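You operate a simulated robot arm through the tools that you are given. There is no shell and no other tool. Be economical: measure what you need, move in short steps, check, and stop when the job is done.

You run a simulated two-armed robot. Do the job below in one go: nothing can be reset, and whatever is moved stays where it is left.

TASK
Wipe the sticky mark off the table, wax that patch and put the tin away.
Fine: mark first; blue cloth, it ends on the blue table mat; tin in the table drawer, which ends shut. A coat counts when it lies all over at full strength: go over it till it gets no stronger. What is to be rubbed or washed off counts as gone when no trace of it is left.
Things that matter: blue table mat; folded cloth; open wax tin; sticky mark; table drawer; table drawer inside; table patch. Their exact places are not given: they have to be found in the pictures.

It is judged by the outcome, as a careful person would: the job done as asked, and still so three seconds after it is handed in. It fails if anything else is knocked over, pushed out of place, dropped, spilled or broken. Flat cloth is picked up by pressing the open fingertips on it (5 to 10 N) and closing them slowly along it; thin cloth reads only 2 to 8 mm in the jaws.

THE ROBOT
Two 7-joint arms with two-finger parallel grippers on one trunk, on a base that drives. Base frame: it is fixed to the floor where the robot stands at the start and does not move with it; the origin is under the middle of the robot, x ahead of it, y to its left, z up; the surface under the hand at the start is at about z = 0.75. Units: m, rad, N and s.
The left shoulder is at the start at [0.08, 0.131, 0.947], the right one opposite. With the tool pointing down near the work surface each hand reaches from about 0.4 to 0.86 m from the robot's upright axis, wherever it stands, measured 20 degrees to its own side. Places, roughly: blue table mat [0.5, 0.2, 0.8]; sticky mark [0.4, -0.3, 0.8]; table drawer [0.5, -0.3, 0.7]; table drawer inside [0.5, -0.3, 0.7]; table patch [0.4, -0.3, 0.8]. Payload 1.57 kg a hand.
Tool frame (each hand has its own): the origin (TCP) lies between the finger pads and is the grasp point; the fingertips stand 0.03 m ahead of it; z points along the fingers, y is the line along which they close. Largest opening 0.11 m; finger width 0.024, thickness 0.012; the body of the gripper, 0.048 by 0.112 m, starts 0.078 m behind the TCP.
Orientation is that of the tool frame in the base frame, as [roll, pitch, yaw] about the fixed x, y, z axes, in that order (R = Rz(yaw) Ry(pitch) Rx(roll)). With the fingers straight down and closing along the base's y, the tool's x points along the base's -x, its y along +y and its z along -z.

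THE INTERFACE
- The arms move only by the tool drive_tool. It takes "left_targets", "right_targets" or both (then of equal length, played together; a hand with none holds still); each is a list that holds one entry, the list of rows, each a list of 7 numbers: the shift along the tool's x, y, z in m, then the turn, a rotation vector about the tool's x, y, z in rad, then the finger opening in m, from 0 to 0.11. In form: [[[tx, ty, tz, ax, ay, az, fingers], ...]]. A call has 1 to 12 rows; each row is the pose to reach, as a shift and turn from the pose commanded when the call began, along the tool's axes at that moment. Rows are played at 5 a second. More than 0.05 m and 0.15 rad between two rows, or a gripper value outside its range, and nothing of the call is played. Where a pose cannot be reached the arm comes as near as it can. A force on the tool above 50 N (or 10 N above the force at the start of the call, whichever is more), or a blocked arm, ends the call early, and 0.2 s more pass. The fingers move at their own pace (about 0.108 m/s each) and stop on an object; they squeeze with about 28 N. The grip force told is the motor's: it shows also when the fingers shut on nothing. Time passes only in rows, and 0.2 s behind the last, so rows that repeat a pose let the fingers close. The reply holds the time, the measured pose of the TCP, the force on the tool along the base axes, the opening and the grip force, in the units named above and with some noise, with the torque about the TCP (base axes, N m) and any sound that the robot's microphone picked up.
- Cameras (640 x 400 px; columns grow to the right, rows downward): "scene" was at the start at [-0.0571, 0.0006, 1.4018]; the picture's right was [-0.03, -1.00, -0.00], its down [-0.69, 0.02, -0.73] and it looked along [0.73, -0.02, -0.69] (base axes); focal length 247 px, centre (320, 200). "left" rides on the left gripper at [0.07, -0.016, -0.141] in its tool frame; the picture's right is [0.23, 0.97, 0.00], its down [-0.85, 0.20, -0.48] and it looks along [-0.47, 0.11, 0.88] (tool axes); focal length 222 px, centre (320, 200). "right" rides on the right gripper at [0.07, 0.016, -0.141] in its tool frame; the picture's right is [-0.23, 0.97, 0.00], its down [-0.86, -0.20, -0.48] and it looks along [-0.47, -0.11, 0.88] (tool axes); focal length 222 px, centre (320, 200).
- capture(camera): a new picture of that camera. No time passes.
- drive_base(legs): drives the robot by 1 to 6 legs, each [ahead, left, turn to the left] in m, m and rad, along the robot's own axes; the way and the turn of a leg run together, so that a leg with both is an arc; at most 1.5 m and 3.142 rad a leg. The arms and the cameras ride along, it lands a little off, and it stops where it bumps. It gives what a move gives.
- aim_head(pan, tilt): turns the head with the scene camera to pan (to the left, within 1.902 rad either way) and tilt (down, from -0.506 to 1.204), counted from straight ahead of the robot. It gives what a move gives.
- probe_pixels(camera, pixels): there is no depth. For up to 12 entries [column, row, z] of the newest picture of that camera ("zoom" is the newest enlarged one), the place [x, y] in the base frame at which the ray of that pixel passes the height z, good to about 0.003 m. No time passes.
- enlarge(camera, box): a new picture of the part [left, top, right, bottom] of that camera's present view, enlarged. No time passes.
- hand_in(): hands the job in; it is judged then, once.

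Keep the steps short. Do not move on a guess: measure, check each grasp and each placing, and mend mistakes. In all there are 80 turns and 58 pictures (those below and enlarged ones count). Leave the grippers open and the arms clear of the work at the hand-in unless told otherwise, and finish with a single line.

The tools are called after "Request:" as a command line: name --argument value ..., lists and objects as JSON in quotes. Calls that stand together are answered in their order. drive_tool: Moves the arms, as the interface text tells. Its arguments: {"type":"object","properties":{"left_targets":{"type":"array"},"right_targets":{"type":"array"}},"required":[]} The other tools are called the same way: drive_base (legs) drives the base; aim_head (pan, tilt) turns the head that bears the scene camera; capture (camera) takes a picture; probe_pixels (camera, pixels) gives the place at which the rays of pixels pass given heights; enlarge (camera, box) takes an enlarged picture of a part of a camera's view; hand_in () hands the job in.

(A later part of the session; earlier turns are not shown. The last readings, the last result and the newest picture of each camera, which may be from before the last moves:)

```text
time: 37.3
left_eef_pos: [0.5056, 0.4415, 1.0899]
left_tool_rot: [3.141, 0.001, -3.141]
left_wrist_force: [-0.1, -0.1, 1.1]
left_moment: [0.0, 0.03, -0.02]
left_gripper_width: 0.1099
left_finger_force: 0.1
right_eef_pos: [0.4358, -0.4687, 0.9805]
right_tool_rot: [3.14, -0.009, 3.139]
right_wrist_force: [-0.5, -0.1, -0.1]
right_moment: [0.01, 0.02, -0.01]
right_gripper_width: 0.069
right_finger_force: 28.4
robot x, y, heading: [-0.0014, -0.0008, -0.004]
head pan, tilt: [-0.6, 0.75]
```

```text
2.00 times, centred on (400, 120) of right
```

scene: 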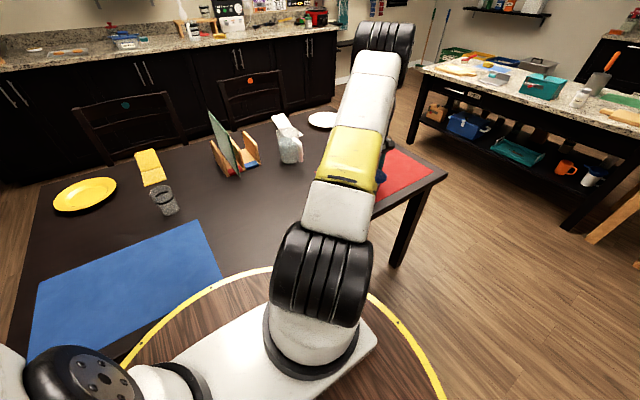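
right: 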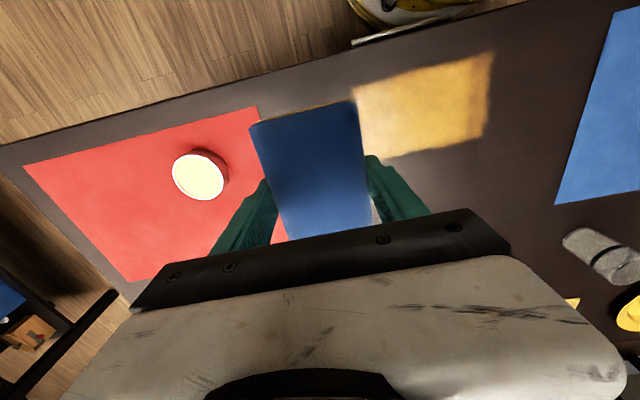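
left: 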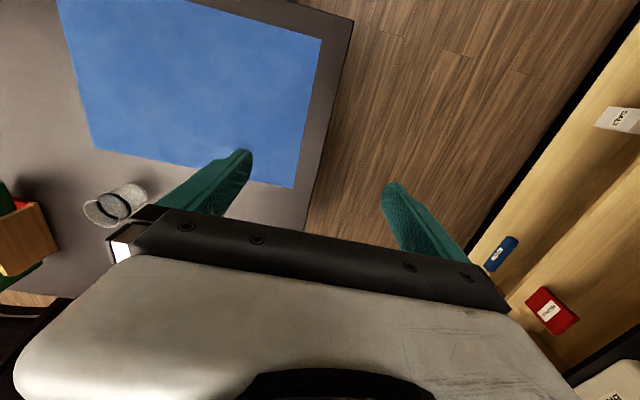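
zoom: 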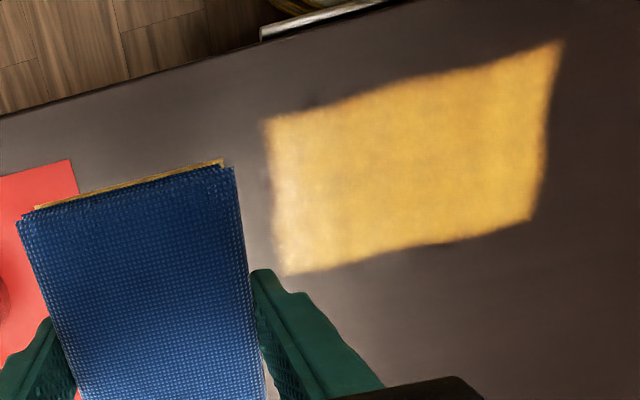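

The coat now looks even with sharp bounds; the left end may be a touch paler (glare or thinner). One more full round with emphasis on the left end, then compare.

Request:
drive_tool --right_targets '[[[0, 0.04, 0.03, 0, 0, 0, 0], [0, 0.075, 0.06, 0, 0, 0, 0], [0, 0.095, 0.105, 0, 0, 0, 0], [0, 0.095, 0.15, 0, 0, 0, 0], [0, 0.095, 0.19, 0, 0, 0, 0], [0, 0.095, 0.197, 0, 0, 0, 0], [0, 0.13, 0.1975, 0, 0, 0, 0], [0.02, 0.13, 0.1975, 0, 0, 0, 0], [0.02, 0.095, 0.1975, 0, 0, 0, 0], [0, 0.105, 0.1975, 0, 0, 0, 0], [-0.015, 0.105, 0.1975, 0, 0, 0, 0], [-0.015, 0.13, 0.1975, 0, 0, 0, 0]]]'

Request:
drive_tool --right_targets '[[[0, 0, 0, 0, 0, 0, 0], [0, 0.04, 0, 0, 0, 0, 0], [0, 0.08, 0, 0, 0, 0, 0], [0, 0.125, 0, 0, 0, 0, 0], [0.03, 0.125, 0, 0, 0, 0, 0], [0.03, 0.085, 0, 0, 0, 0, 0], [0.03, 0.045, 0, 0, 0, 0, 0], [0.03, 0.0, 0, 0, 0, 0, 0], [0.015, -0.02, 0, 0, 0, 0, 0]]]'

Request:
drive_tool --right_targets '[[[0, 0, -0.04, 0, 0, 0, 0], [0, -0.03, -0.075, 0, 0, 0, 0], [0, -0.07, -0.1, 0, 0, 0, 0], [0, -0.09, -0.14, 0, 0, 0, 0], [0, -0.1, -0.18, 0, 0, 0, 0], [0, -0.1, -0.2, 0, 0, 0, 0]]]'

Request:
enlarge --camera "right" --box '[240, 20, 560, 220]'

```text
time: 39.9
left_eef_pos: [0.5051, 0.4421, 1.0902]
left_tool_rot: [-3.141, -0.001, -3.14]
left_wrist_force: [-0.9, -0.5, -0.2]
left_moment: [0.01, 0.04, -0.01]
left_gripper_width: 0.1099
left_finger_force: 0.0
right_eef_pos: [0.4499, -0.3376, 0.7842]
right_tool_rot: [3.139, -0.009, 3.136]
right_wrist_force: [-0.2, 0.3, 0.1]
right_moment: [0.03, -0.03, -0.05]
right_gripper_width: 0.069
right_finger_force: 27.7
robot x, y, heading: [0.0006, 0.0034, -0.0]
head pan, tilt: [-0.6, 0.75]
```

```text
time: 41.9
left_eef_pos: [0.5043, 0.4432, 1.0901]
left_tool_rot: [-3.141, 0.0, 3.141]
left_wrist_force: [-0.5, 0.2, -0.5]
left_moment: [-0.03, -0.01, -0.02]
left_gripper_width: 0.1099
left_finger_force: 0.1
right_eef_pos: [0.4359, -0.3582, 0.7842]
right_tool_rot: [-3.141, -0.007, 3.14]
right_wrist_force: [0.5, 0.3, -0.9]
right_moment: [0.0, -0.03, -0.03]
right_gripper_width: 0.069
right_finger_force: 27.9
robot x, y, heading: [-0.0001, 0.0011, 0.0]
head pan, tilt: [-0.6, 0.75]
```

```text
time: 43.3
left_eef_pos: [0.5065, 0.4429, 1.0902]
left_tool_rot: [3.141, 0.001, 3.141]
left_wrist_force: [0.0, 0.4, 0.1]
left_moment: [0.02, 0.01, 0.02]
left_gripper_width: 0.1099
left_finger_force: 0.0
right_eef_pos: [0.4361, -0.4566, 0.984]
right_tool_rot: [3.141, -0.009, 3.141]
right_wrist_force: [-0.1, -0.6, -0.4]
right_moment: [0.03, -0.01, 0.01]
right_gripper_width: 0.069
right_finger_force: 28.4
robot x, y, heading: [-0.002, -0.0003, -0.001]
head pan, tilt: [-0.6, 0.75]
```

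```text
2.00 times, centred on (400, 120) of right
```

zoom: 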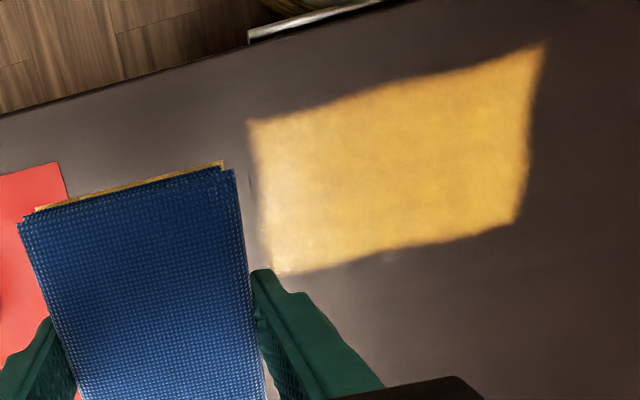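

That round had no pressure. I'll do one more pressed round 2 mm lower, covering left, middle and right.

Request:
drive_tool --right_targets '[[[0, 0.04, 0.03, 0, 0, 0, 0], [0, 0.075, 0.06, 0, 0, 0, 0], [0, 0.085, 0.105, 0, 0, 0, 0], [0, 0.085, 0.15, 0, 0, 0, 0], [0, 0.085, 0.19, 0, 0, 0, 0], [0, 0.085, 0.2, 0, 0, 0, 0], [0, 0.085, 0.202, 0, 0, 0, 0], [0, 0.085, 0.202, 0, 0, 0, 0]]]'

Request:
drive_tool --right_targets '[[[0.0, -0.02, 0, 0, 0, 0, 0], [-0.02, -0.02, 0, 0, 0, 0, 0], [-0.02, 0.015, 0, 0, 0, 0, 0], [-0.02, 0.05, 0, 0, 0, 0, 0], [-0.02, 0.085, 0, 0, 0, 0, 0], [-0.02, 0.12, 0, 0, 0, 0, 0], [-0.02, 0.15, 0, 0, 0, 0, 0], [0.02, 0.15, 0, 0, 0, 0, 0], [0.02, 0.11, 0, 0, 0, 0, 0], [0.02, 0.07, 0, 0, 0, 0, 0], [0.02, 0.03, 0, 0, 0, 0, 0], [0.02, -0.015, 0, 0, 0, 0, 0]]]'

Request:
drive_tool --right_targets '[[[0, 0, -0.04, 0, 0, 0, 0], [-0.02, -0.03, -0.07, 0, 0, 0, 0], [-0.02, -0.07, -0.1, 0, 0, 0, 0], [-0.02, -0.09, -0.14, 0, 0, 0, 0], [-0.02, -0.1, -0.18, 0, 0, 0, 0], [-0.02, -0.1, -0.2, 0, 0, 0, 0]]]'

Request:
enlarge --camera "right" --box '[240, 20, 560, 220]'

```text
time: 45.1
left_eef_pos: [0.5042, 0.4442, 1.0908]
left_tool_rot: [-3.138, 0.001, -3.141]
left_wrist_force: [0.6, 0.9, 0.1]
left_moment: [-0.02, -0.02, 0.0]
left_gripper_width: 0.1098
left_finger_force: 0.1
right_eef_pos: [0.4348, -0.3719, 0.783]
right_tool_rot: [3.141, -0.006, 3.138]
right_wrist_force: [-6.3, 0.4, 35.6]
right_moment: [0.12, 0.02, 0.03]
right_gripper_width: 0.0689
right_finger_force: 27.9
robot x, y, heading: [-0.0014, -0.0005, 0.001]
head pan, tilt: [-0.6, 0.75]
```

```text
time: 45.6
left_eef_pos: [0.5047, 0.4438, 1.0903]
left_tool_rot: [-3.14, 0.002, 3.142]
left_wrist_force: [0.0, -1.1, 0.1]
left_moment: [-0.05, 0.0, 0.02]
left_gripper_width: 0.11
left_finger_force: 0.1
right_eef_pos: [0.4419, -0.3918, 0.7832]
right_tool_rot: [3.141, -0.011, 3.139]
right_wrist_force: [-6.2, 2.6, 21.0]
right_moment: [-0.06, -0.43, 0.11]
right_gripper_width: 0.0693
right_finger_force: 27.6
robot x, y, heading: [-0.0021, 0.0013, 0.001]
head pan, tilt: [-0.6, 0.75]
stopped in row 2 (right hand): the force on the tool passed its limit at 51 N (the readings are from after the stop); the commanded pose is now the measured one
```

```text
time: 47.0
left_eef_pos: [0.5042, 0.4428, 1.0906]
left_tool_rot: [-3.141, 0.0, -3.14]
left_wrist_force: [0.0, -0.6, -0.6]
left_moment: [-0.01, 0.01, 0.01]
left_gripper_width: 0.1101
left_finger_force: 0.1
right_eef_pos: [0.4645, -0.4922, 0.9825]
right_tool_rot: [3.139, -0.015, 3.139]
right_wrist_force: [0.5, -0.6, -0.4]
right_moment: [0.03, 0.06, 0.05]
right_gripper_width: 0.0689
right_finger_force: 28.7
robot x, y, heading: [0.0009, 0.003, 0.002]
head pan, tilt: [-0.6, 0.75]
```

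```text
2.00 times, centred on (400, 120) of right
```

zoom: 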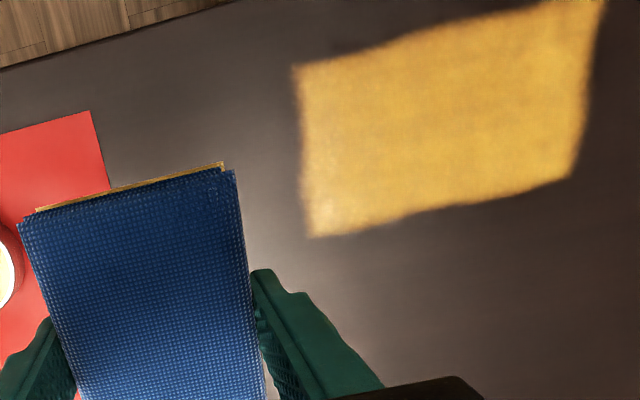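

The glare moved with the view and the left end is as strong as the rest. To be sure it gets no stronger, I'll do one more pressed round, straightening the small tilt that crept in.

Request:
drive_tool --right_targets '[[[0.01, 0.045, 0.01, 0, -0.014, 0, 0], [0.02, 0.09, 0.02, 0, -0.014, 0, 0], [0.03, 0.12, 0.05, 0, -0.014, 0, 0], [0.03, 0.12, 0.095, 0, -0.014, 0, 0], [0.03, 0.12, 0.14, 0, -0.014, 0, 0], [0.03, 0.12, 0.185, 0, -0.014, 0, 0], [0.03, 0.12, 0.197, 0, -0.014, 0, 0], [0.03, 0.12, 0.199, 0, -0.014, 0, 0], [0.03, 0.12, 0.199, 0, -0.014, 0, 0]]]'

```text
time: 49.0
left_eef_pos: [0.5043, 0.4431, 1.0899]
left_tool_rot: [-3.139, 0.001, 3.141]
left_wrist_force: [0.5, -0.4, 0.7]
left_moment: [0.0, 0.0, 0.01]
left_gripper_width: 0.1099
left_finger_force: 0.1
right_eef_pos: [0.4317, -0.3705, 0.783]
right_tool_rot: [3.14, 0.002, 3.137]
right_wrist_force: [-1.1, 0.4, 16.4]
right_moment: [0.03, 0.92, 0.01]
right_gripper_width: 0.069
right_finger_force: 28.0
robot x, y, heading: [-0.0012, 0.0007, -0.0]
head pan, tilt: [-0.6, 0.75]
```

Request:
drive_tool --right_targets '[[[0, 0.035, 0, 0, 0, 0, 0], [0, 0.07, 0, 0, 0, 0, 0], [0, 0.105, 0, 0, 0, 0, 0], [0, 0.14, 0, 0, 0, 0, 0], [0, 0.16, 0, 0, 0, 0, 0], [0.015, 0.16, 0, 0, 0, 0, 0], [0.015, 0.12, 0, 0, 0, 0, 0], [0.015, 0.08, 0, 0, 0, 0, 0], [0.015, 0.04, 0, 0, 0, 0, 0], [0.015, -0.005, 0, 0, 0, 0, 0]]]'

Request:
drive_tool --right_targets '[[[-0.035, 0, 0.0002, 0, 0, 0, 0], [-0.035, 0.035, 0.0006, 0, 0, 0, 0], [-0.035, 0.07, 0.0006, 0, 0, 0, 0], [-0.035, 0.105, 0.0006, 0, 0, 0, 0], [-0.035, 0.14, 0.0006, 0, 0, 0, 0], [-0.035, 0.165, 0.0006, 0, 0, 0, 0], [-0.015, 0.13, 0.0006, 0, 0, 0, 0], [-0.015, 0.09, 0.0006, 0, 0, 0, 0], [-0.015, 0.05, 0.0006, 0, 0, 0, 0], [-0.015, 0.01, 0.0006, 0, 0, 0, 0]]]'

Request:
drive_tool --right_targets '[[[0, 0, -0.04, 0, 0, 0, 0], [0, -0.03, -0.075, 0, 0, 0, 0], [0, -0.07, -0.1, 0, 0, 0, 0], [0, -0.1, -0.14, 0, 0, 0, 0], [0, -0.12, -0.18, 0, 0, 0, 0], [0, -0.12, -0.2, 0, 0, 0, 0]]]'

Request:
enlarge --camera "right" --box '[240, 20, 560, 220]'

```text
time: 51.2
left_eef_pos: [0.5052, 0.4434, 1.0911]
left_tool_rot: [-3.141, 0.0, -3.139]
left_wrist_force: [0.6, -0.9, 0.1]
left_moment: [-0.03, 0.0, -0.03]
left_gripper_width: 0.1102
left_finger_force: 0.2
right_eef_pos: [0.4178, -0.3753, 0.7844]
right_tool_rot: [3.139, 0.0, -3.142]
right_wrist_force: [0.6, 0.2, 0.3]
right_moment: [-0.03, 0.05, 0.04]
right_gripper_width: 0.0692
right_finger_force: 28.2
robot x, y, heading: [0.0024, -0.0003, 0.001]
head pan, tilt: [-0.6, 0.75]
```

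```text
time: 53.4
left_eef_pos: [0.5029, 0.4449, 1.0904]
left_tool_rot: [-3.14, 0.0, -3.14]
left_wrist_force: [0.1, -0.2, -0.2]
left_moment: [-0.02, -0.01, 0.04]
left_gripper_width: 0.11
left_finger_force: 0.0
right_eef_pos: [0.4329, -0.3661, 0.7833]
right_tool_rot: [3.139, 0.001, 3.138]
right_wrist_force: [-0.2, 11.2, 32.4]
right_moment: [0.3, -0.2, -0.39]
right_gripper_width: 0.0691
right_finger_force: 27.9
robot x, y, heading: [0.0003, 0.0007, 0.006]
head pan, tilt: [-0.6, 0.75]
```

```text
time: 54.8
left_eef_pos: [0.5051, 0.4436, 1.0903]
left_tool_rot: [-3.14, 0.0, -3.141]
left_wrist_force: [0.2, -0.1, -0.5]
left_moment: [0.03, 0.0, 0.0]
left_gripper_width: 0.1099
left_finger_force: 0.1
right_eef_pos: [0.4323, -0.4854, 0.9831]
right_tool_rot: [3.138, -0.001, 3.141]
right_wrist_force: [0.0, -0.5, -0.1]
right_moment: [0.01, 0.04, 0.0]
right_gripper_width: 0.069
right_finger_force: 28.0
robot x, y, heading: [-0.0008, -0.0018, 0.001]
head pan, tilt: [-0.6, 0.75]
```

```text
2.00 times, centred on (400, 120) of right
```

zoom: 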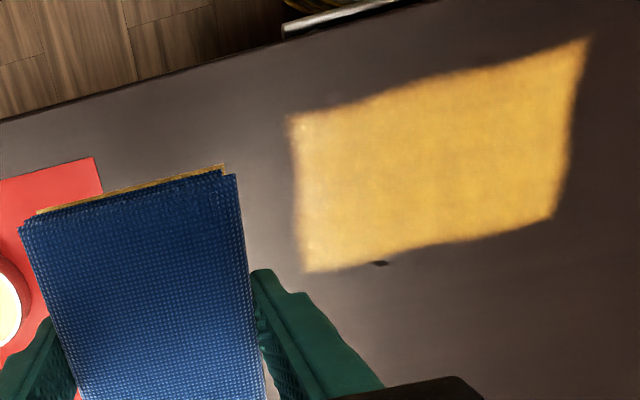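

The coat is even and no stronger than before. A small dark speck shows at (380,262), so I'll zoom in on it.

Request:
enlarge --camera "right" --box '[380, 110, 476, 170]'

```text
6.67 times, centred on (428, 140) of right
```

zoom: 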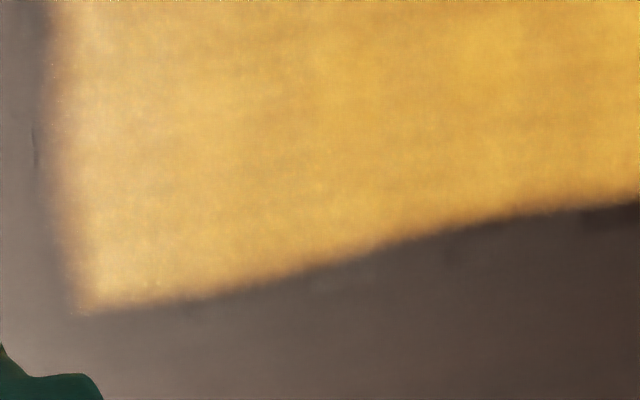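

No speck in the close view. The waxing is done. I'll carry the cloth back over the blue mat.

Request:
drive_tool --right_targets '[[[0, 0.049, 0, 0, 0, 0, 0], [0, 0.098, 0, 0, 0, 0, 0], [-0.005, 0.147, 0, 0, 0, 0, 0], [-0.01, 0.196, 0, 0, 0, 0, 0], [-0.015, 0.245, 0, 0, 0, 0, 0], [-0.02, 0.294, 0, 0, 0, 0, 0], [-0.025, 0.343, 0, 0, 0, 0, 0], [-0.03, 0.392, 0, 0, 0, 0, 0], [-0.035, 0.441, 0, 0, 0, 0, 0], [-0.04, 0.49, 0, 0, 0, 0, 0], [-0.045, 0.539, 0, 0, 0, 0, 0], [-0.05, 0.588, 0, 0, 0, 0, 0]]]'

Request:
drive_tool --right_targets '[[[0, 0.01, 0.04, 0, 0, 0, 0], [0, 0.02, 0.085, 0, 0, 0, 0], [0, 0.02, 0.13, 0, 0, 0, 0], [0, 0.02, 0.17, 0, 0, 0, 0], [0, 0.02, 0.19, 0, 0, 0, 0], [0, 0.02, 0.194, 0, 0, 0, 0], [0, 0.02, 0.196, 0, 0, 0, 0], [0, 0.02, 0.196, 0, 0, 0, 0]]]'

```text
time: 57.4
left_eef_pos: [0.5039, 0.443, 1.09]
left_tool_rot: [3.142, 0.002, 3.141]
left_wrist_force: [-0.2, -0.6, 0.2]
left_moment: [0.02, -0.02, 0.02]
left_gripper_width: 0.1098
left_finger_force: 0.0
right_eef_pos: [0.4847, 0.1014, 0.9845]
right_tool_rot: [3.137, 0.0, 3.138]
right_wrist_force: [0.2, -0.6, -0.2]
right_moment: [0.03, 0.04, 0.0]
right_gripper_width: 0.0691
right_finger_force: 27.5
robot x, y, heading: [0.0002, -0.0022, -0.0]
head pan, tilt: [-0.6, 0.75]
```

```text
time: 59.2
left_eef_pos: [0.5047, 0.4438, 1.0896]
left_tool_rot: [3.141, 0.001, 3.142]
left_wrist_force: [0.7, 0.6, 0.0]
left_moment: [0.0, -0.01, -0.01]
left_gripper_width: 0.11
left_finger_force: 0.0
right_eef_pos: [0.4839, 0.1215, 0.7879]
right_tool_rot: [3.141, 0.001, 3.138]
right_wrist_force: [0.2, 0.6, 0.0]
right_moment: [-0.03, -0.01, -0.03]
right_gripper_width: 0.0691
right_finger_force: 28.1
robot x, y, heading: [0.0019, 0.0017, -0.003]
head pan, tilt: [-0.6, 0.75]
```

Lower another 2.5 mm to touch, release, and rise.

Request:
drive_tool --right_targets '[[[0, 0, 0.0015, 0, 0, 0, 0], [0, 0, 0.0025, 0, 0, 0, 0], [0, 0, 0.0025, 0, 0, 0, 0.08], [0, 0, 0.0025, 0, 0, 0, 0.1], [0, 0, 0.0, 0, 0, 0, 0.11], [0, 0, -0.03, 0, 0, 0, 0.11], [0, 0, -0.07, 0, 0, 0, 0.11], [0, 0, -0.115, 0, 0, 0, 0.11], [0, 0, -0.16, 0, 0, 0, 0.11], [0, 0, -0.2, 0, 0, 0, 0.11]]]'

Request:
capture --camera "right"

```text
time: 61.4
left_eef_pos: [0.505, 0.444, 1.0894]
left_tool_rot: [3.142, 0.0, -3.141]
left_wrist_force: [0.8, 0.2, 1.1]
left_moment: [-0.05, 0.05, 0.01]
left_gripper_width: 0.1103
left_finger_force: 0.1
right_eef_pos: [0.4837, 0.1196, 0.9878]
right_tool_rot: [3.14, 0.001, 3.139]
right_wrist_force: [-0.4, 0.5, -0.5]
right_moment: [0.0, 0.03, 0.02]
right_gripper_width: 0.11
right_finger_force: 0.0
robot x, y, heading: [-0.0019, 0.0017, 0.0]
head pan, tilt: [-0.6, 0.75]
```

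```text
26 pictures are left
```

right: 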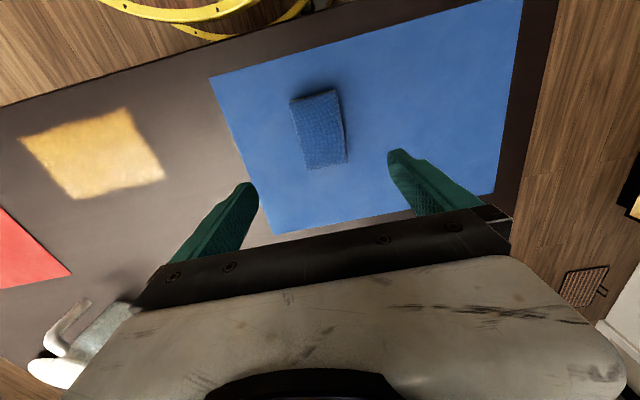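

The cloth lies on the mat. Next the drawer: the robot stands too close to open it and the tin is far right, so I'll back up 0.25 m and then go right 0.45 m.

Request:
drive_base --legs '[[-0.25, 0, 0], [0, -0.45, 0]]'

Request:
aim_head --pan 0.1 --tilt 0.8

Request:
capture --camera "scene"

Request:
capture --camera "left"

```text
time: 65.6
left_eef_pos: [0.254, -0.0149, 1.0891]
left_tool_rot: [3.141, 0.001, 3.139]
left_wrist_force: [0.0, 0.4, -0.9]
left_moment: [0.02, -0.01, -0.03]
left_gripper_width: 0.1102
left_finger_force: 0.1
right_eef_pos: [0.2308, -0.3379, 0.9867]
right_tool_rot: [3.139, -0.001, 3.136]
right_wrist_force: [0.1, 1.3, 0.3]
right_moment: [-0.02, -0.05, 0.0]
right_gripper_width: 0.1101
right_finger_force: 0.0
robot x, y, heading: [-0.252, -0.452, -0.001]
head pan, tilt: [-0.6, 0.75]
```

```text
time: 66.7
left_eef_pos: [0.2537, -0.0151, 1.0904]
left_tool_rot: [3.141, 0.0, 3.138]
left_wrist_force: [0.7, -0.6, 0.7]
left_moment: [-0.02, 0.02, -0.01]
left_gripper_width: 0.1099
left_finger_force: 0.0
right_eef_pos: [0.2311, -0.337, 0.9865]
right_tool_rot: [3.14, 0.001, 3.135]
right_wrist_force: [0.0, 0.2, -0.7]
right_moment: [0.01, -0.01, 0.01]
right_gripper_width: 0.1099
right_finger_force: 0.0
robot x, y, heading: [-0.2523, -0.4582, -0.004]
head pan, tilt: [0.099, 0.799]
```

```text
25 pictures are left
```

scene: 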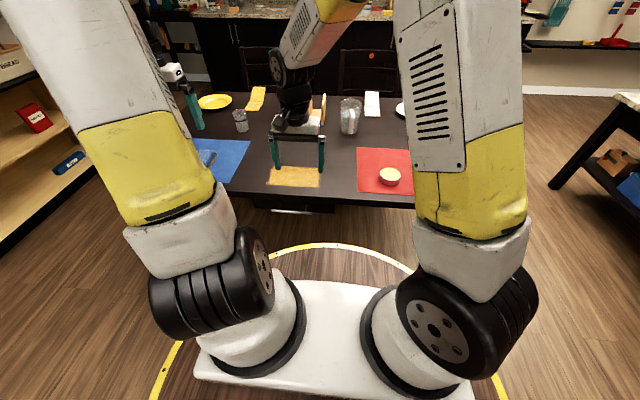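

```text
24 pictures are left
```

left: 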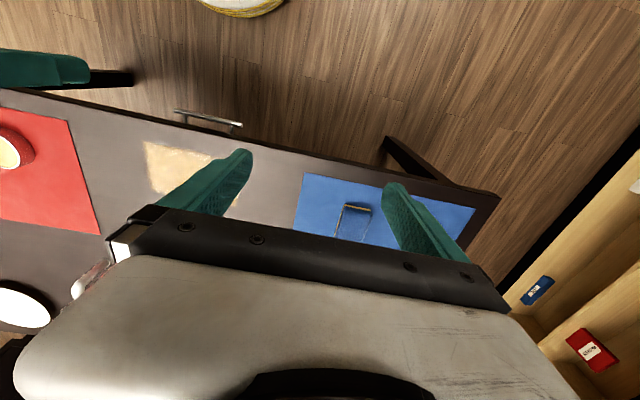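

Request:
enlarge --camera "scene" --box '[240, 180, 340, 242]'

Request:
enlarge --camera "left" --box '[150, 80, 278, 160]'

Request:
capture --camera "right"

```text
6.40 times, centred on (290, 211) of scene
```

zoom: 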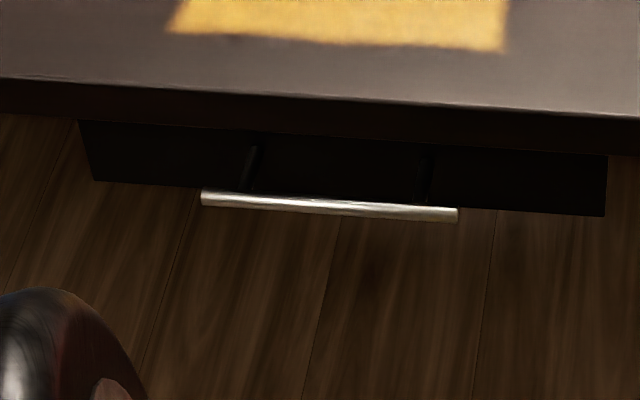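

```text
5.00 times, centred on (214, 120) of left
```

zoom: 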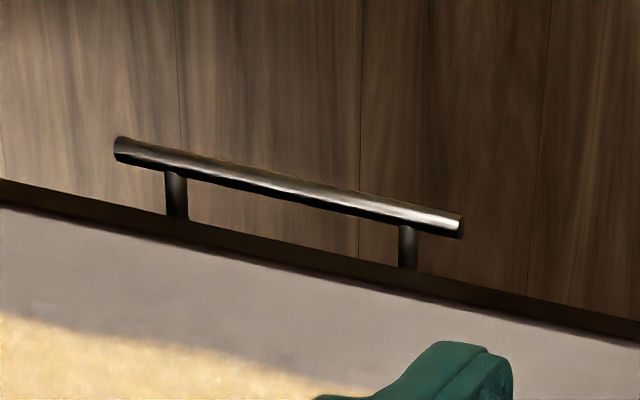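

```text
21 pictures are left
```

right: 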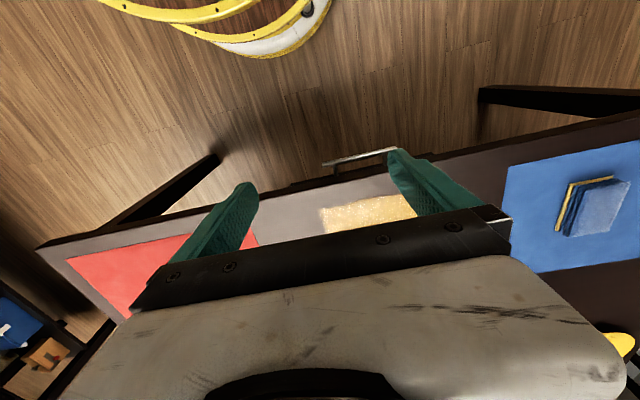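

Request:
probe_pixels --camera "scene" --pixels '[[271.6, 210.9, 0.7], [311.4, 213.6, 0.7], [271.6, 210.9, 0.68], [311.4, 213.6, 0.68], [271.6, 210.9, 0.66], [311.4, 213.6, 0.66], [252.5, 199, 0.72], [254.7, 208, 0.66], [334.5, 204.5, 0.72]]'

Request:
probe_pixels --camera "left" --pixels '[[173.6, 110, 0.7], [242, 125.2, 0.7], [173.6, 110, 0.68], [242, 125.2, 0.68], [173.6, 110, 0.66], [242, 125.2, 0.66], [190, 127, 0.75], [210, 130, 0.75]]'

Request:
probe_pixels --camera "right" --pixels '[[323, 165, 0.7], [397, 149, 0.7], [323, 165, 0.68], [397, 149, 0.68], [323, 165, 0.66], [397, 149, 0.66]]'

```text
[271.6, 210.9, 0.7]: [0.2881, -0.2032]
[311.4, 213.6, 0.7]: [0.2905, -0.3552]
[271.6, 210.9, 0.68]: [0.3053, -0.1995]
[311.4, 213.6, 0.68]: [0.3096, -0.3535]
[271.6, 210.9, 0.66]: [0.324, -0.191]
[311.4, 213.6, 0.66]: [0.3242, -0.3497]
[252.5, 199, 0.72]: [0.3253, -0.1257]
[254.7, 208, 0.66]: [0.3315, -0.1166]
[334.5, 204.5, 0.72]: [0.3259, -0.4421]
```

```text
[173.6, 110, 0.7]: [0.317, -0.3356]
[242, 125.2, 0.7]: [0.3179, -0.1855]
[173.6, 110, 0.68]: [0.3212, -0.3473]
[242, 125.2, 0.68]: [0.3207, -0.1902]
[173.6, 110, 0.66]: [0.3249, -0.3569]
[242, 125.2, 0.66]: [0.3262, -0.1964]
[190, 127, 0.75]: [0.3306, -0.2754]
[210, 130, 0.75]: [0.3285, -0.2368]
```

```text
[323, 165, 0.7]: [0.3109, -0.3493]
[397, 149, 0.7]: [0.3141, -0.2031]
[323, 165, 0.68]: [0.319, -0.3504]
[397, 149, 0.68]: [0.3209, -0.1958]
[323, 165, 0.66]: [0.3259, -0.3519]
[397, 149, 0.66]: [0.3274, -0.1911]
```

Handle bar: x≈0.324, z≈0.662, y from -0.352 to -0.194. The plan is to pick up the tin now with the right hand, then open the drawer with the left by gripping the bar and backing the base. First the right hand goes above the tin.

Request:
drive_tool --right_targets '[[[-0.028, -0.039, 0, 0, 0, 0, 0.11], [-0.056, -0.078, 0, 0, 0, 0, 0.11], [-0.084, -0.117, 0, 0, 0, 0, 0.11], [-0.112, -0.156, 0, 0, 0, 0, 0.11], [-0.14, -0.195, 0, 0, 0, 0, 0.11], [-0.168, -0.234, 0, 0, 0, 0, 0.11], [-0.196, -0.273, 0, 0, 0, 0, 0.11], [-0.224, -0.312, 0, 0, 0, 0, 0.11], [-0.224, -0.312, 0.045, 0, 0, 0, 0.11], [-0.224, -0.312, 0.085, 0, 0, 0, 0.11], [-0.224, -0.312, 0.085, 0, 0, 0, 0.11]]]'

Request:
capture --camera "right"

Request:
probe_pixels --camera "scene" --pixels '[[335, 243, 0.0], [335, 243, 0.3], [335, 243, 0.6], [160, 380, 0.0], [388, 177, 0.78]]'

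```text
time: 69.1
left_eef_pos: [0.254, -0.0144, 1.0889]
left_tool_rot: [3.141, -0.001, 3.137]
left_wrist_force: [-0.3, -0.3, -0.6]
left_moment: [0.0, 0.01, 0.0]
left_gripper_width: 0.1098
left_finger_force: 0.1
right_eef_pos: [0.4527, -0.6509, 0.8995]
right_tool_rot: [3.14, 0.002, 3.134]
right_wrist_force: [-0.1, 0.1, 0.0]
right_moment: [0.01, -0.03, 0.0]
right_gripper_width: 0.11
right_finger_force: 0.0
robot x, y, heading: [-0.2517, -0.4577, -0.007]
head pan, tilt: [0.099, 0.799]
```

```text
20 pictures are left
```

right: 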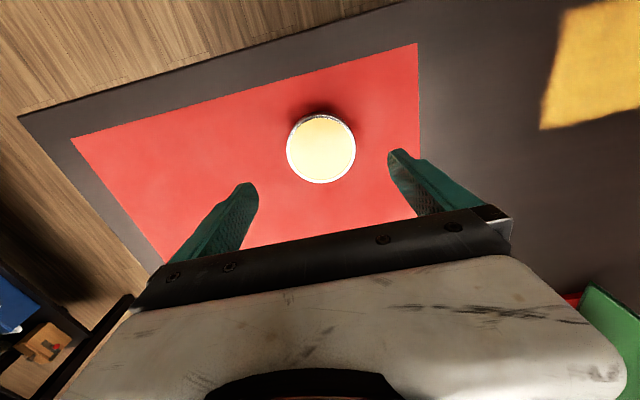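

```text
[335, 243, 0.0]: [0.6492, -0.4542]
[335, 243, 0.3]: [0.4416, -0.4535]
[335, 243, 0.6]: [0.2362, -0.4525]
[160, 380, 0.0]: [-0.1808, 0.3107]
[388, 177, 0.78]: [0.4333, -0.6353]
```

Request:
probe_pixels --camera "right" --pixels '[[321, 148.5, 0.78], [287, 150, 0.78], [356, 147, 0.78], [319, 114, 0.78], [322, 183, 0.78]]'

```text
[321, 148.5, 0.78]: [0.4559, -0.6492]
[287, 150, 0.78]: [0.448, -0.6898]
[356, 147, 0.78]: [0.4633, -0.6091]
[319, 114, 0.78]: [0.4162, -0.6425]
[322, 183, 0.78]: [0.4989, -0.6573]
```

The tin is centred at (0.457,-0.6495), 0.082 across. I'll straddle it, go down and close.

Request:
drive_tool --right_targets '[[[-0.004, 0.0015, 0.04, 0, 0, 0, 0.11], [-0.004, 0.0015, 0.08, 0, 0, 0, 0.11], [-0.004, 0.0015, 0.1, 0, 0, 0, 0.11], [-0.004, 0.0015, 0.111, 0, 0, 0, 0.11], [-0.004, 0.0015, 0.111, 0, 0, 0, 0.095], [-0.004, 0.0015, 0.111, 0, 0, 0, 0.08], [-0.004, 0.0015, 0.111, 0, 0, 0, 0.06], [-0.004, 0.0015, 0.111, 0, 0, 0, 0.04], [-0.004, 0.0015, 0.111, 0, 0, 0, 0.04]]]'

```text
time: 71.1
left_eef_pos: [0.2536, -0.0161, 1.0913]
left_tool_rot: [-3.141, 0.001, 3.139]
left_wrist_force: [-0.6, -0.1, -0.4]
left_moment: [-0.01, 0.0, -0.01]
left_gripper_width: 0.11
left_finger_force: 0.2
right_eef_pos: [0.4577, -0.6502, 0.791]
right_tool_rot: [-3.141, -0.001, 3.135]
right_wrist_force: [-0.1, -1.2, 0.2]
right_moment: [-0.13, -0.04, -0.04]
right_gripper_width: 0.0831
right_finger_force: 27.5
robot x, y, heading: [-0.2543, -0.4514, -0.002]
head pan, tilt: [0.099, 0.799]
```

The tin is gripped (0.083 m, 27 N). I'll lift it clear and at the same time turn the left hand 90° about its axis.

Request:
drive_tool --right_targets '[[[0, 0, -0.02, 0, 0, 0, 0.04], [0, 0, -0.05, 0, 0, 0, 0.04], [0, 0, -0.08, 0, 0, 0, 0.04], [0, 0, -0.12, 0, 0, 0, 0.04], [0, 0, -0.15, 0, 0, 0, 0.04], [0, 0, -0.15, 0, 0, 0, 0.04], [0, 0, -0.15, 0, 0, 0, 0.04], [0, 0, -0.15, 0, 0, 0, 0.04], [0, 0, -0.15, 0, 0, 0, 0.04], [0, 0, -0.15, 0, 0, 0, 0.04], [0, 0, -0.15, 0, 0, 0, 0.04]]]' --left_targets '[[[0, 0, 0, 0, 0, 0.143, 0.11], [0, 0, 0, 0, 0, 0.286, 0.11], [0, 0, 0, 0, 0, 0.429, 0.11], [0, 0, 0, 0, 0, 0.572, 0.11], [0, 0, 0, 0, 0, 0.715, 0.11], [0, 0, 0, 0, 0, 0.858, 0.11], [0, 0, 0, 0, 0, 1.001, 0.11], [0, 0, 0, 0, 0, 1.144, 0.11], [0, 0, 0, 0, 0, 1.287, 0.11], [0, 0, 0, 0, 0, 1.43, 0.11], [0, 0, 0, 0, 0, 1.57, 0.11]]]'

Request:
drive_base --legs '[[-0.17, 0, 0]]'

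Request:
capture --camera "right"

```text
time: 73.5
left_eef_pos: [0.2543, -0.0149, 1.0894]
left_tool_rot: [-3.14, 0.0, 1.566]
left_wrist_force: [-0.5, -0.1, 0.5]
left_moment: [-0.03, 0.0, -0.01]
left_gripper_width: 0.1101
left_finger_force: 0.0
right_eef_pos: [0.457, -0.6503, 0.9397]
right_tool_rot: [3.14, -0.002, 3.134]
right_wrist_force: [0.4, 0.1, -2.4]
right_moment: [-0.04, -0.01, 0.01]
right_gripper_width: 0.0833
right_finger_force: 27.6
robot x, y, heading: [-0.2531, -0.4564, -0.002]
head pan, tilt: [0.099, 0.799]
```

```text
time: 75.0
left_eef_pos: [0.0845, -0.0153, 1.0915]
left_tool_rot: [3.141, 0.0, 1.567]
left_wrist_force: [0.7, -0.3, 0.2]
left_moment: [0.02, 0.0, 0.02]
left_gripper_width: 0.1101
left_finger_force: 0.0
right_eef_pos: [0.289, -0.6497, 0.9402]
right_tool_rot: [3.138, 0.0, 3.135]
right_wrist_force: [-0.7, -0.6, -2.3]
right_moment: [-0.02, 0.01, 0.0]
right_gripper_width: 0.083
right_finger_force: 27.8
robot x, y, heading: [-0.4221, -0.4516, -0.001]
head pan, tilt: [0.099, 0.799]
```

```text
19 pictures are left
```

right: 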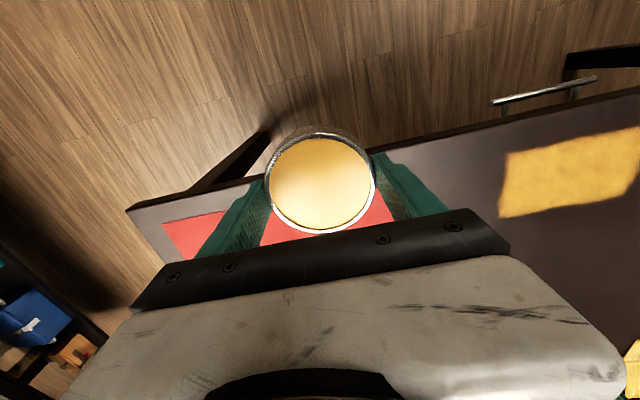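

The tin is held upright. The left hand next goes down in front of the handle while tilting 60° forward, staying about 8 cm short of the bar.

Request:
drive_tool --left_targets '[[[-0.0214, 0.0129, 0.0317, -0.0873, 0, 0, 0.11], [-0.0428, 0.0258, 0.0633, -0.1745, 0, 0, 0.11], [-0.0643, 0.0388, 0.095, -0.2618, 0, 0, 0.1], [-0.0857, 0.0517, 0.1267, -0.349, 0, 0, 0.08], [-0.1071, 0.0646, 0.1583, -0.4363, 0, 0, 0.06], [-0.1285, 0.0775, 0.19, -0.5235, 0, 0, 0.04], [-0.1499, 0.0904, 0.2217, -0.6108, 0, 0, 0.04], [-0.1713, 0.1033, 0.2533, -0.698, 0, 0, 0.04], [-0.1928, 0.1163, 0.285, -0.7853, 0, 0, 0.04], [-0.2142, 0.1292, 0.3167, -0.8725, 0, 0, 0.04], [-0.2356, 0.1421, 0.3483, -0.9598, 0, 0, 0.04], [-0.257, 0.155, 0.38, -1.047, 0, 0, 0.04]]]'

Request:
capture --camera "left"

Request:
capture --camera "scene"

```text
time: 77.5
left_eef_pos: [0.2279, -0.2715, 0.7184]
left_tool_rot: [2.078, -0.001, 1.567]
left_wrist_force: [0.1, -0.4, 0.1]
left_moment: [0.0, 0.01, -0.03]
left_gripper_width: 0.04
left_finger_force: 0.1
right_eef_pos: [0.2746, -0.6489, 0.949]
right_tool_rot: [3.138, 0.012, 3.133]
right_wrist_force: [-0.7, 0.4, -2.8]
right_moment: [0.02, 0.0, -0.01]
right_gripper_width: 0.083
right_finger_force: 27.8
robot x, y, heading: [-0.4252, -0.4556, -0.006]
head pan, tilt: [0.099, 0.799]
```

```text
18 pictures are left
```

left: 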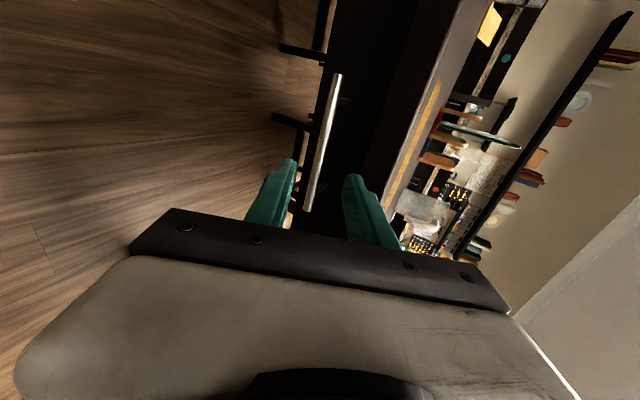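

```text
17 pictures are left
```

scene: 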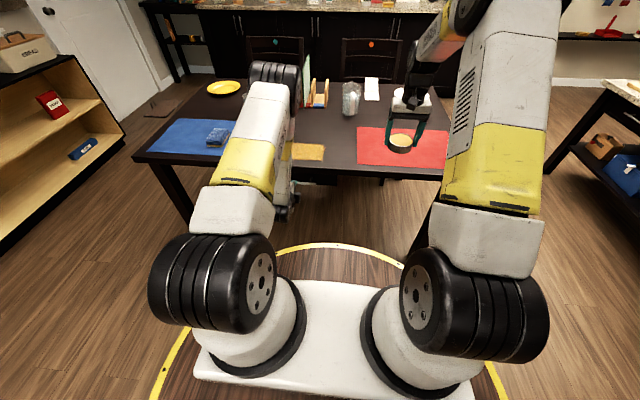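

The bar lies centred between the left fingers in the picture (col ~322 between tips at 290 and 350). By calculation it is 0.111 m ahead and 2-3 mm low. I'll advance 0.09 m along the fingers and look.

Request:
drive_tool --left_targets '[[[0, -0.001, 0.03, 0, 0, 0, 0.036], [0, -0.002, 0.06, 0, 0, 0, 0.036], [0, -0.0025, 0.08, 0, 0, 0, 0.036], [0, -0.0025, 0.09, 0, 0, 0, 0.036], [0, -0.0025, 0.09, 0, 0, 0, 0.036]]]'

Request:
enlarge --camera "left" --box '[200, 60, 456, 220]'

```text
time: 78.8
left_eef_pos: [0.3058, -0.273, 0.6727]
left_tool_rot: [2.081, 0.001, 1.568]
left_wrist_force: [-0.3, 0.3, 0.0]
left_moment: [-0.02, 0.01, -0.02]
left_gripper_width: 0.0362
left_finger_force: 0.1
right_eef_pos: [0.2755, -0.6494, 0.9496]
right_tool_rot: [3.138, 0.011, 3.135]
right_wrist_force: [0.0, -0.5, -2.6]
right_moment: [0.0, -0.02, -0.01]
right_gripper_width: 0.0829
right_finger_force: 27.7
robot x, y, heading: [-0.4251, -0.4552, -0.006]
head pan, tilt: [0.099, 0.799]
```

```text
2.50 times, centred on (328, 140) of left
```

zoom: 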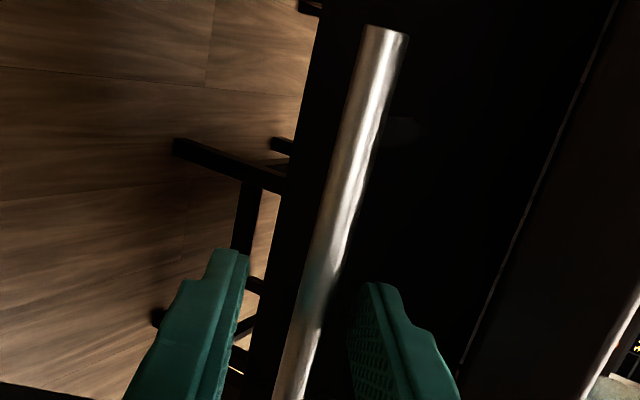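

The bar sits between the fingers, nothing touched. I'll close on it.

Request:
drive_tool --left_targets '[[[0, 0, 0.0, 0, 0, 0, 0.025], [0, 0, 0.0, 0, 0, 0, 0.015], [0, 0, 0.0, 0, 0, 0, 0.005], [0, 0, 0.0, 0, 0, 0, 0.0], [0, 0, 0.0, 0, 0, 0, 0.0]]]'

```text
time: 80.0
left_eef_pos: [0.3065, -0.2727, 0.6767]
left_tool_rot: [2.071, 0.001, 1.567]
left_wrist_force: [2.5, 1.8, 29.8]
left_moment: [-0.09, -0.5, 0.06]
left_gripper_width: 0.0118
left_finger_force: 29.1
right_eef_pos: [0.2736, -0.6495, 0.9499]
right_tool_rot: [3.138, 0.014, 3.135]
right_wrist_force: [-0.4, -0.5, -2.8]
right_moment: [0.02, 0.01, 0.0]
right_gripper_width: 0.0831
right_finger_force: 28.2
robot x, y, heading: [-0.4279, -0.4549, -0.004]
head pan, tilt: [0.099, 0.799]
```

The bar is gripped (0.012 m) with some vertical strain. I'll ease up 4 mm, then pull a little to test.

Request:
drive_tool --left_targets '[[[0, 0.004, -0.002, 0, 0, 0, 0], [0, 0.006, -0.012, 0, 0, 0, 0], [0, 0.011, -0.022, 0, 0, 0, 0]]]'

```text
time: 80.8
left_eef_pos: [0.267, -0.2733, 0.6808]
left_tool_rot: [2.122, -0.001, 1.571]
left_wrist_force: [0.7, -0.5, -40.3]
left_moment: [0.11, 0.8, 0.44]
left_gripper_width: 0.0119
left_finger_force: 29.2
right_eef_pos: [0.2617, -0.6485, 0.9585]
right_tool_rot: [3.139, 0.026, 3.134]
right_wrist_force: [0.2, 0.1, -3.3]
right_moment: [-0.04, 0.0, 0.0]
right_gripper_width: 0.0831
right_finger_force: 28.4
robot x, y, heading: [-0.4255, -0.457, -0.002]
head pan, tilt: [0.099, 0.799]
stopped in row 3 (left hand): the force on the tool passed its limit at 58 N (the readings are from after the stop); the commanded pose is now the measured one
```

The drawer slid out about 4 cm, but I raised a bit much (-40 N). I'll lower 4 mm to relax, then back the base to pull.

Request:
drive_tool --left_targets '[[[0, -0.0017, 0.001, 0, 0, 0, 0], [0, -0.0034, 0.0021, 0, 0, 0, 0], [0, -0.0034, 0.0021, 0, 0, 0, 0]]]'

Request:
drive_base --legs '[[-0.08, 0, 0]]'

Request:
capture --camera "scene"

```text
time: 81.6
left_eef_pos: [0.2708, -0.2726, 0.681]
left_tool_rot: [2.112, -0.002, 1.569]
left_wrist_force: [-0.8, -3.7, -37.0]
left_moment: [-0.19, 0.8, -0.03]
left_gripper_width: 0.0118
left_finger_force: 29.0
right_eef_pos: [0.2625, -0.6497, 0.9583]
right_tool_rot: [3.138, 0.026, 3.132]
right_wrist_force: [-0.5, 0.4, -1.9]
right_moment: [0.02, 0.0, -0.01]
right_gripper_width: 0.0833
right_finger_force: 27.9
robot x, y, heading: [-0.4243, -0.4534, -0.005]
head pan, tilt: [0.099, 0.799]
```

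```text
time: 82.6
left_eef_pos: [0.193, -0.2727, 0.6799]
left_tool_rot: [2.11, -0.002, 1.569]
left_wrist_force: [0.3, -6.0, -37.0]
left_moment: [-0.25, 0.78, 0.03]
left_gripper_width: 0.0116
left_finger_force: 29.4
right_eef_pos: [0.1808, -0.6497, 0.9574]
right_tool_rot: [3.137, 0.026, 3.135]
right_wrist_force: [0.2, -0.5, -3.5]
right_moment: [0.0, -0.01, -0.02]
right_gripper_width: 0.0834
right_finger_force: 28.1
robot x, y, heading: [-0.5044, -0.4548, -0.002]
head pan, tilt: [0.099, 0.799]
```

```text
15 pictures are left
```

scene: 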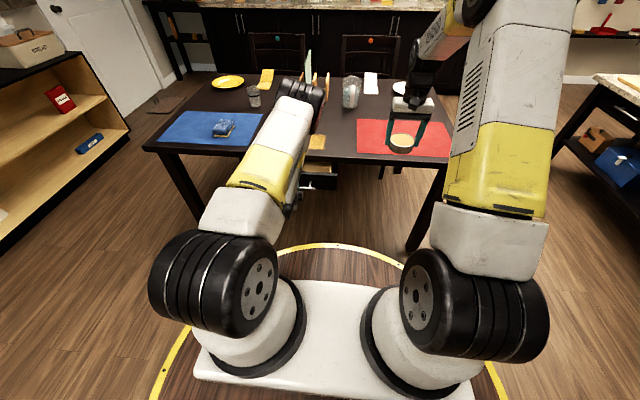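

The drawer is following (about 11 cm open). Back another 7 cm.

Request:
drive_base --legs '[[-0.07, 0, 0]]'

Request:
enlarge --camera "scene" --box '[260, 110, 420, 210]'

```text
time: 83.6
left_eef_pos: [0.1126, -0.2718, 0.6898]
left_tool_rot: [2.094, -0.001, 1.569]
left_wrist_force: [-0.4, -0.7, -0.1]
left_moment: [-0.02, 0.01, 0.02]
left_gripper_width: 0.0
left_finger_force: 21.2
right_eef_pos: [0.0983, -0.6489, 0.9652]
right_tool_rot: [3.14, 0.041, 3.136]
right_wrist_force: [0.1, 0.5, -2.0]
right_moment: [-0.02, -0.01, 0.02]
right_gripper_width: 0.0831
right_finger_force: 27.9
robot x, y, heading: [-0.5724, -0.4499, -0.005]
head pan, tilt: [0.099, 0.799]
```

```text
4.00 times, centred on (340, 160) of scene
```

zoom: 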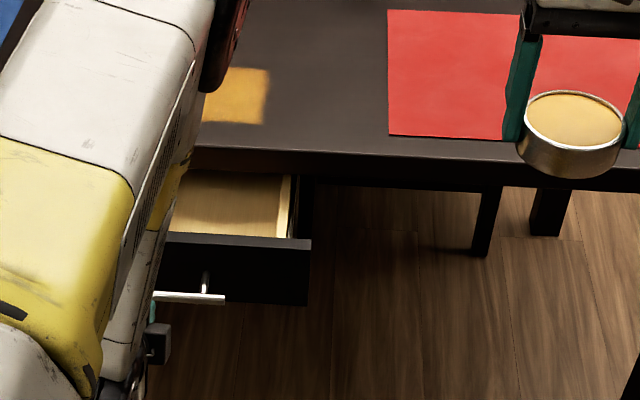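

The fingers slipped off the bar (perhaps the end stop), but the drawer is well open. I'll measure the opening.

Request:
probe_pixels --camera "zoom" --pixels '[[310, 240, 0.7], [312, 300, 0.63], [170, 235, 0.7], [200, 298, 0.662], [290, 238, 0.7], [240, 178, 0.7], [240, 150, 0.75], [225, 298, 0.662], [160, 296, 0.662]]'

```text
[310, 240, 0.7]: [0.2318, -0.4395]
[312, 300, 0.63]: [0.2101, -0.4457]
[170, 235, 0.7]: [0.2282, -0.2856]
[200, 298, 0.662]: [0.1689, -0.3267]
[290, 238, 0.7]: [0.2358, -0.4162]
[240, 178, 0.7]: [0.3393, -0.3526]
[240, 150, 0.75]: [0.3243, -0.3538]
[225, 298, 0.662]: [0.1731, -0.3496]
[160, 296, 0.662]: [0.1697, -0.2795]
```

The bar is now at x≈0.171, so the drawer is open about 15 cm with about 12 cm of free opening, enough for the 8.3 cm tin. I'll draw the left hand back, up and to the left, and then look again.

Request:
drive_tool --left_targets '[[[0, 0, -0.04, 0, 0, 0, 0.0], [0.03, 0.033, -0.059, 0, 0, 0, 0], [0.06, 0.066, -0.078, 0, 0, 0, 0], [0.09, 0.099, -0.097, 0, 0, 0, 0], [0.12, 0.132, -0.116, 0, 0, 0, 0], [0.15, 0.165, -0.135, 0, 0, 0, 0], [0.18, 0.198, -0.154, 0, 0, 0, 0], [0.21, 0.231, -0.173, 0, 0, 0, 0], [0.24, 0.25, -0.18, 0, 0, 0, 0], [0.28, 0.25, -0.18, 0, 0, 0, 0], [0.32, 0.25, -0.18, 0, 0, 0, 0]]]'

Request:
enlarge --camera "scene" --box '[240, 110, 400, 210]'

```text
time: 86.0
left_eef_pos: [0.0677, 0.0464, 1.0059]
left_tool_rot: [2.08, -0.001, 1.569]
left_wrist_force: [0.2, -0.1, -0.5]
left_moment: [0.02, 0.04, 0.03]
left_gripper_width: 0.0
left_finger_force: 21.7
right_eef_pos: [0.0846, -0.6485, 0.9736]
right_tool_rot: [3.135, 0.053, 3.135]
right_wrist_force: [0.5, -0.3, -2.6]
right_moment: [0.05, -0.02, -0.01]
right_gripper_width: 0.0829
right_finger_force: 27.7
robot x, y, heading: [-0.5788, -0.4595, -0.003]
head pan, tilt: [0.099, 0.799]
```

```text
4.00 times, centred on (320, 160) of scene
```

zoom: 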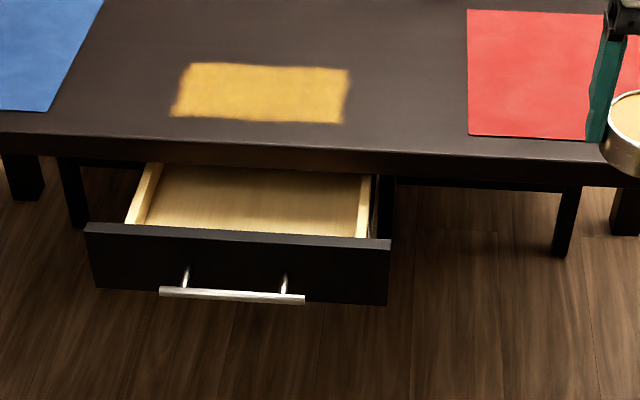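

Request:
probe_pixels --camera "zoom" --pixels '[[160, 291, 0.662], [304, 299, 0.662], [240, 236, 0.7], [240, 228, 0.7], [240, 228, 0.71], [88, 225, 0.7], [390, 240, 0.7], [145, 224, 0.7], [358, 235, 0.7], [240, 151, 0.75], [240, 170, 0.72], [240, 295, 0.662]]'

```text
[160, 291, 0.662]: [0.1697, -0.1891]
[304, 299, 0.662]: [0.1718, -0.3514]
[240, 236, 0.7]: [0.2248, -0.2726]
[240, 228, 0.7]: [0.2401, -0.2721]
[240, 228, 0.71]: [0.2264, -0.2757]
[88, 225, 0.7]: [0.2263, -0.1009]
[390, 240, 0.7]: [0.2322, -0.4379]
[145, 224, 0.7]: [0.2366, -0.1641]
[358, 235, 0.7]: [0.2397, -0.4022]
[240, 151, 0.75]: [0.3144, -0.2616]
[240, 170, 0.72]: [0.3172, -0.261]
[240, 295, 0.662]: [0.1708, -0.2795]
```

The inside runs from about x 0.225 (front panel) to 0.335 (table edge), y -0.40 to -0.16. I'll target the tin at (0.28,-0.28). The base goes forward and left so that the right hand reaches it.

Request:
drive_base --legs '[[0.23, 0, 0], [0, 0.22, 0]]'

```text
time: 89.0
left_eef_pos: [0.2984, 0.266, 1.0055]
left_tool_rot: [2.079, -0.001, 1.573]
left_wrist_force: [-0.6, -0.3, -0.2]
left_moment: [0.01, -0.02, 0.01]
left_gripper_width: 0.0
left_finger_force: 21.1
right_eef_pos: [0.3161, -0.4281, 0.9746]
right_tool_rot: [3.136, 0.054, 3.139]
right_wrist_force: [-0.2, -0.4, -3.5]
right_moment: [0.0, -0.01, -0.01]
right_gripper_width: 0.0832
right_finger_force: 28.3
robot x, y, heading: [-0.3461, -0.2375, -0.002]
head pan, tilt: [0.099, 0.799]
```

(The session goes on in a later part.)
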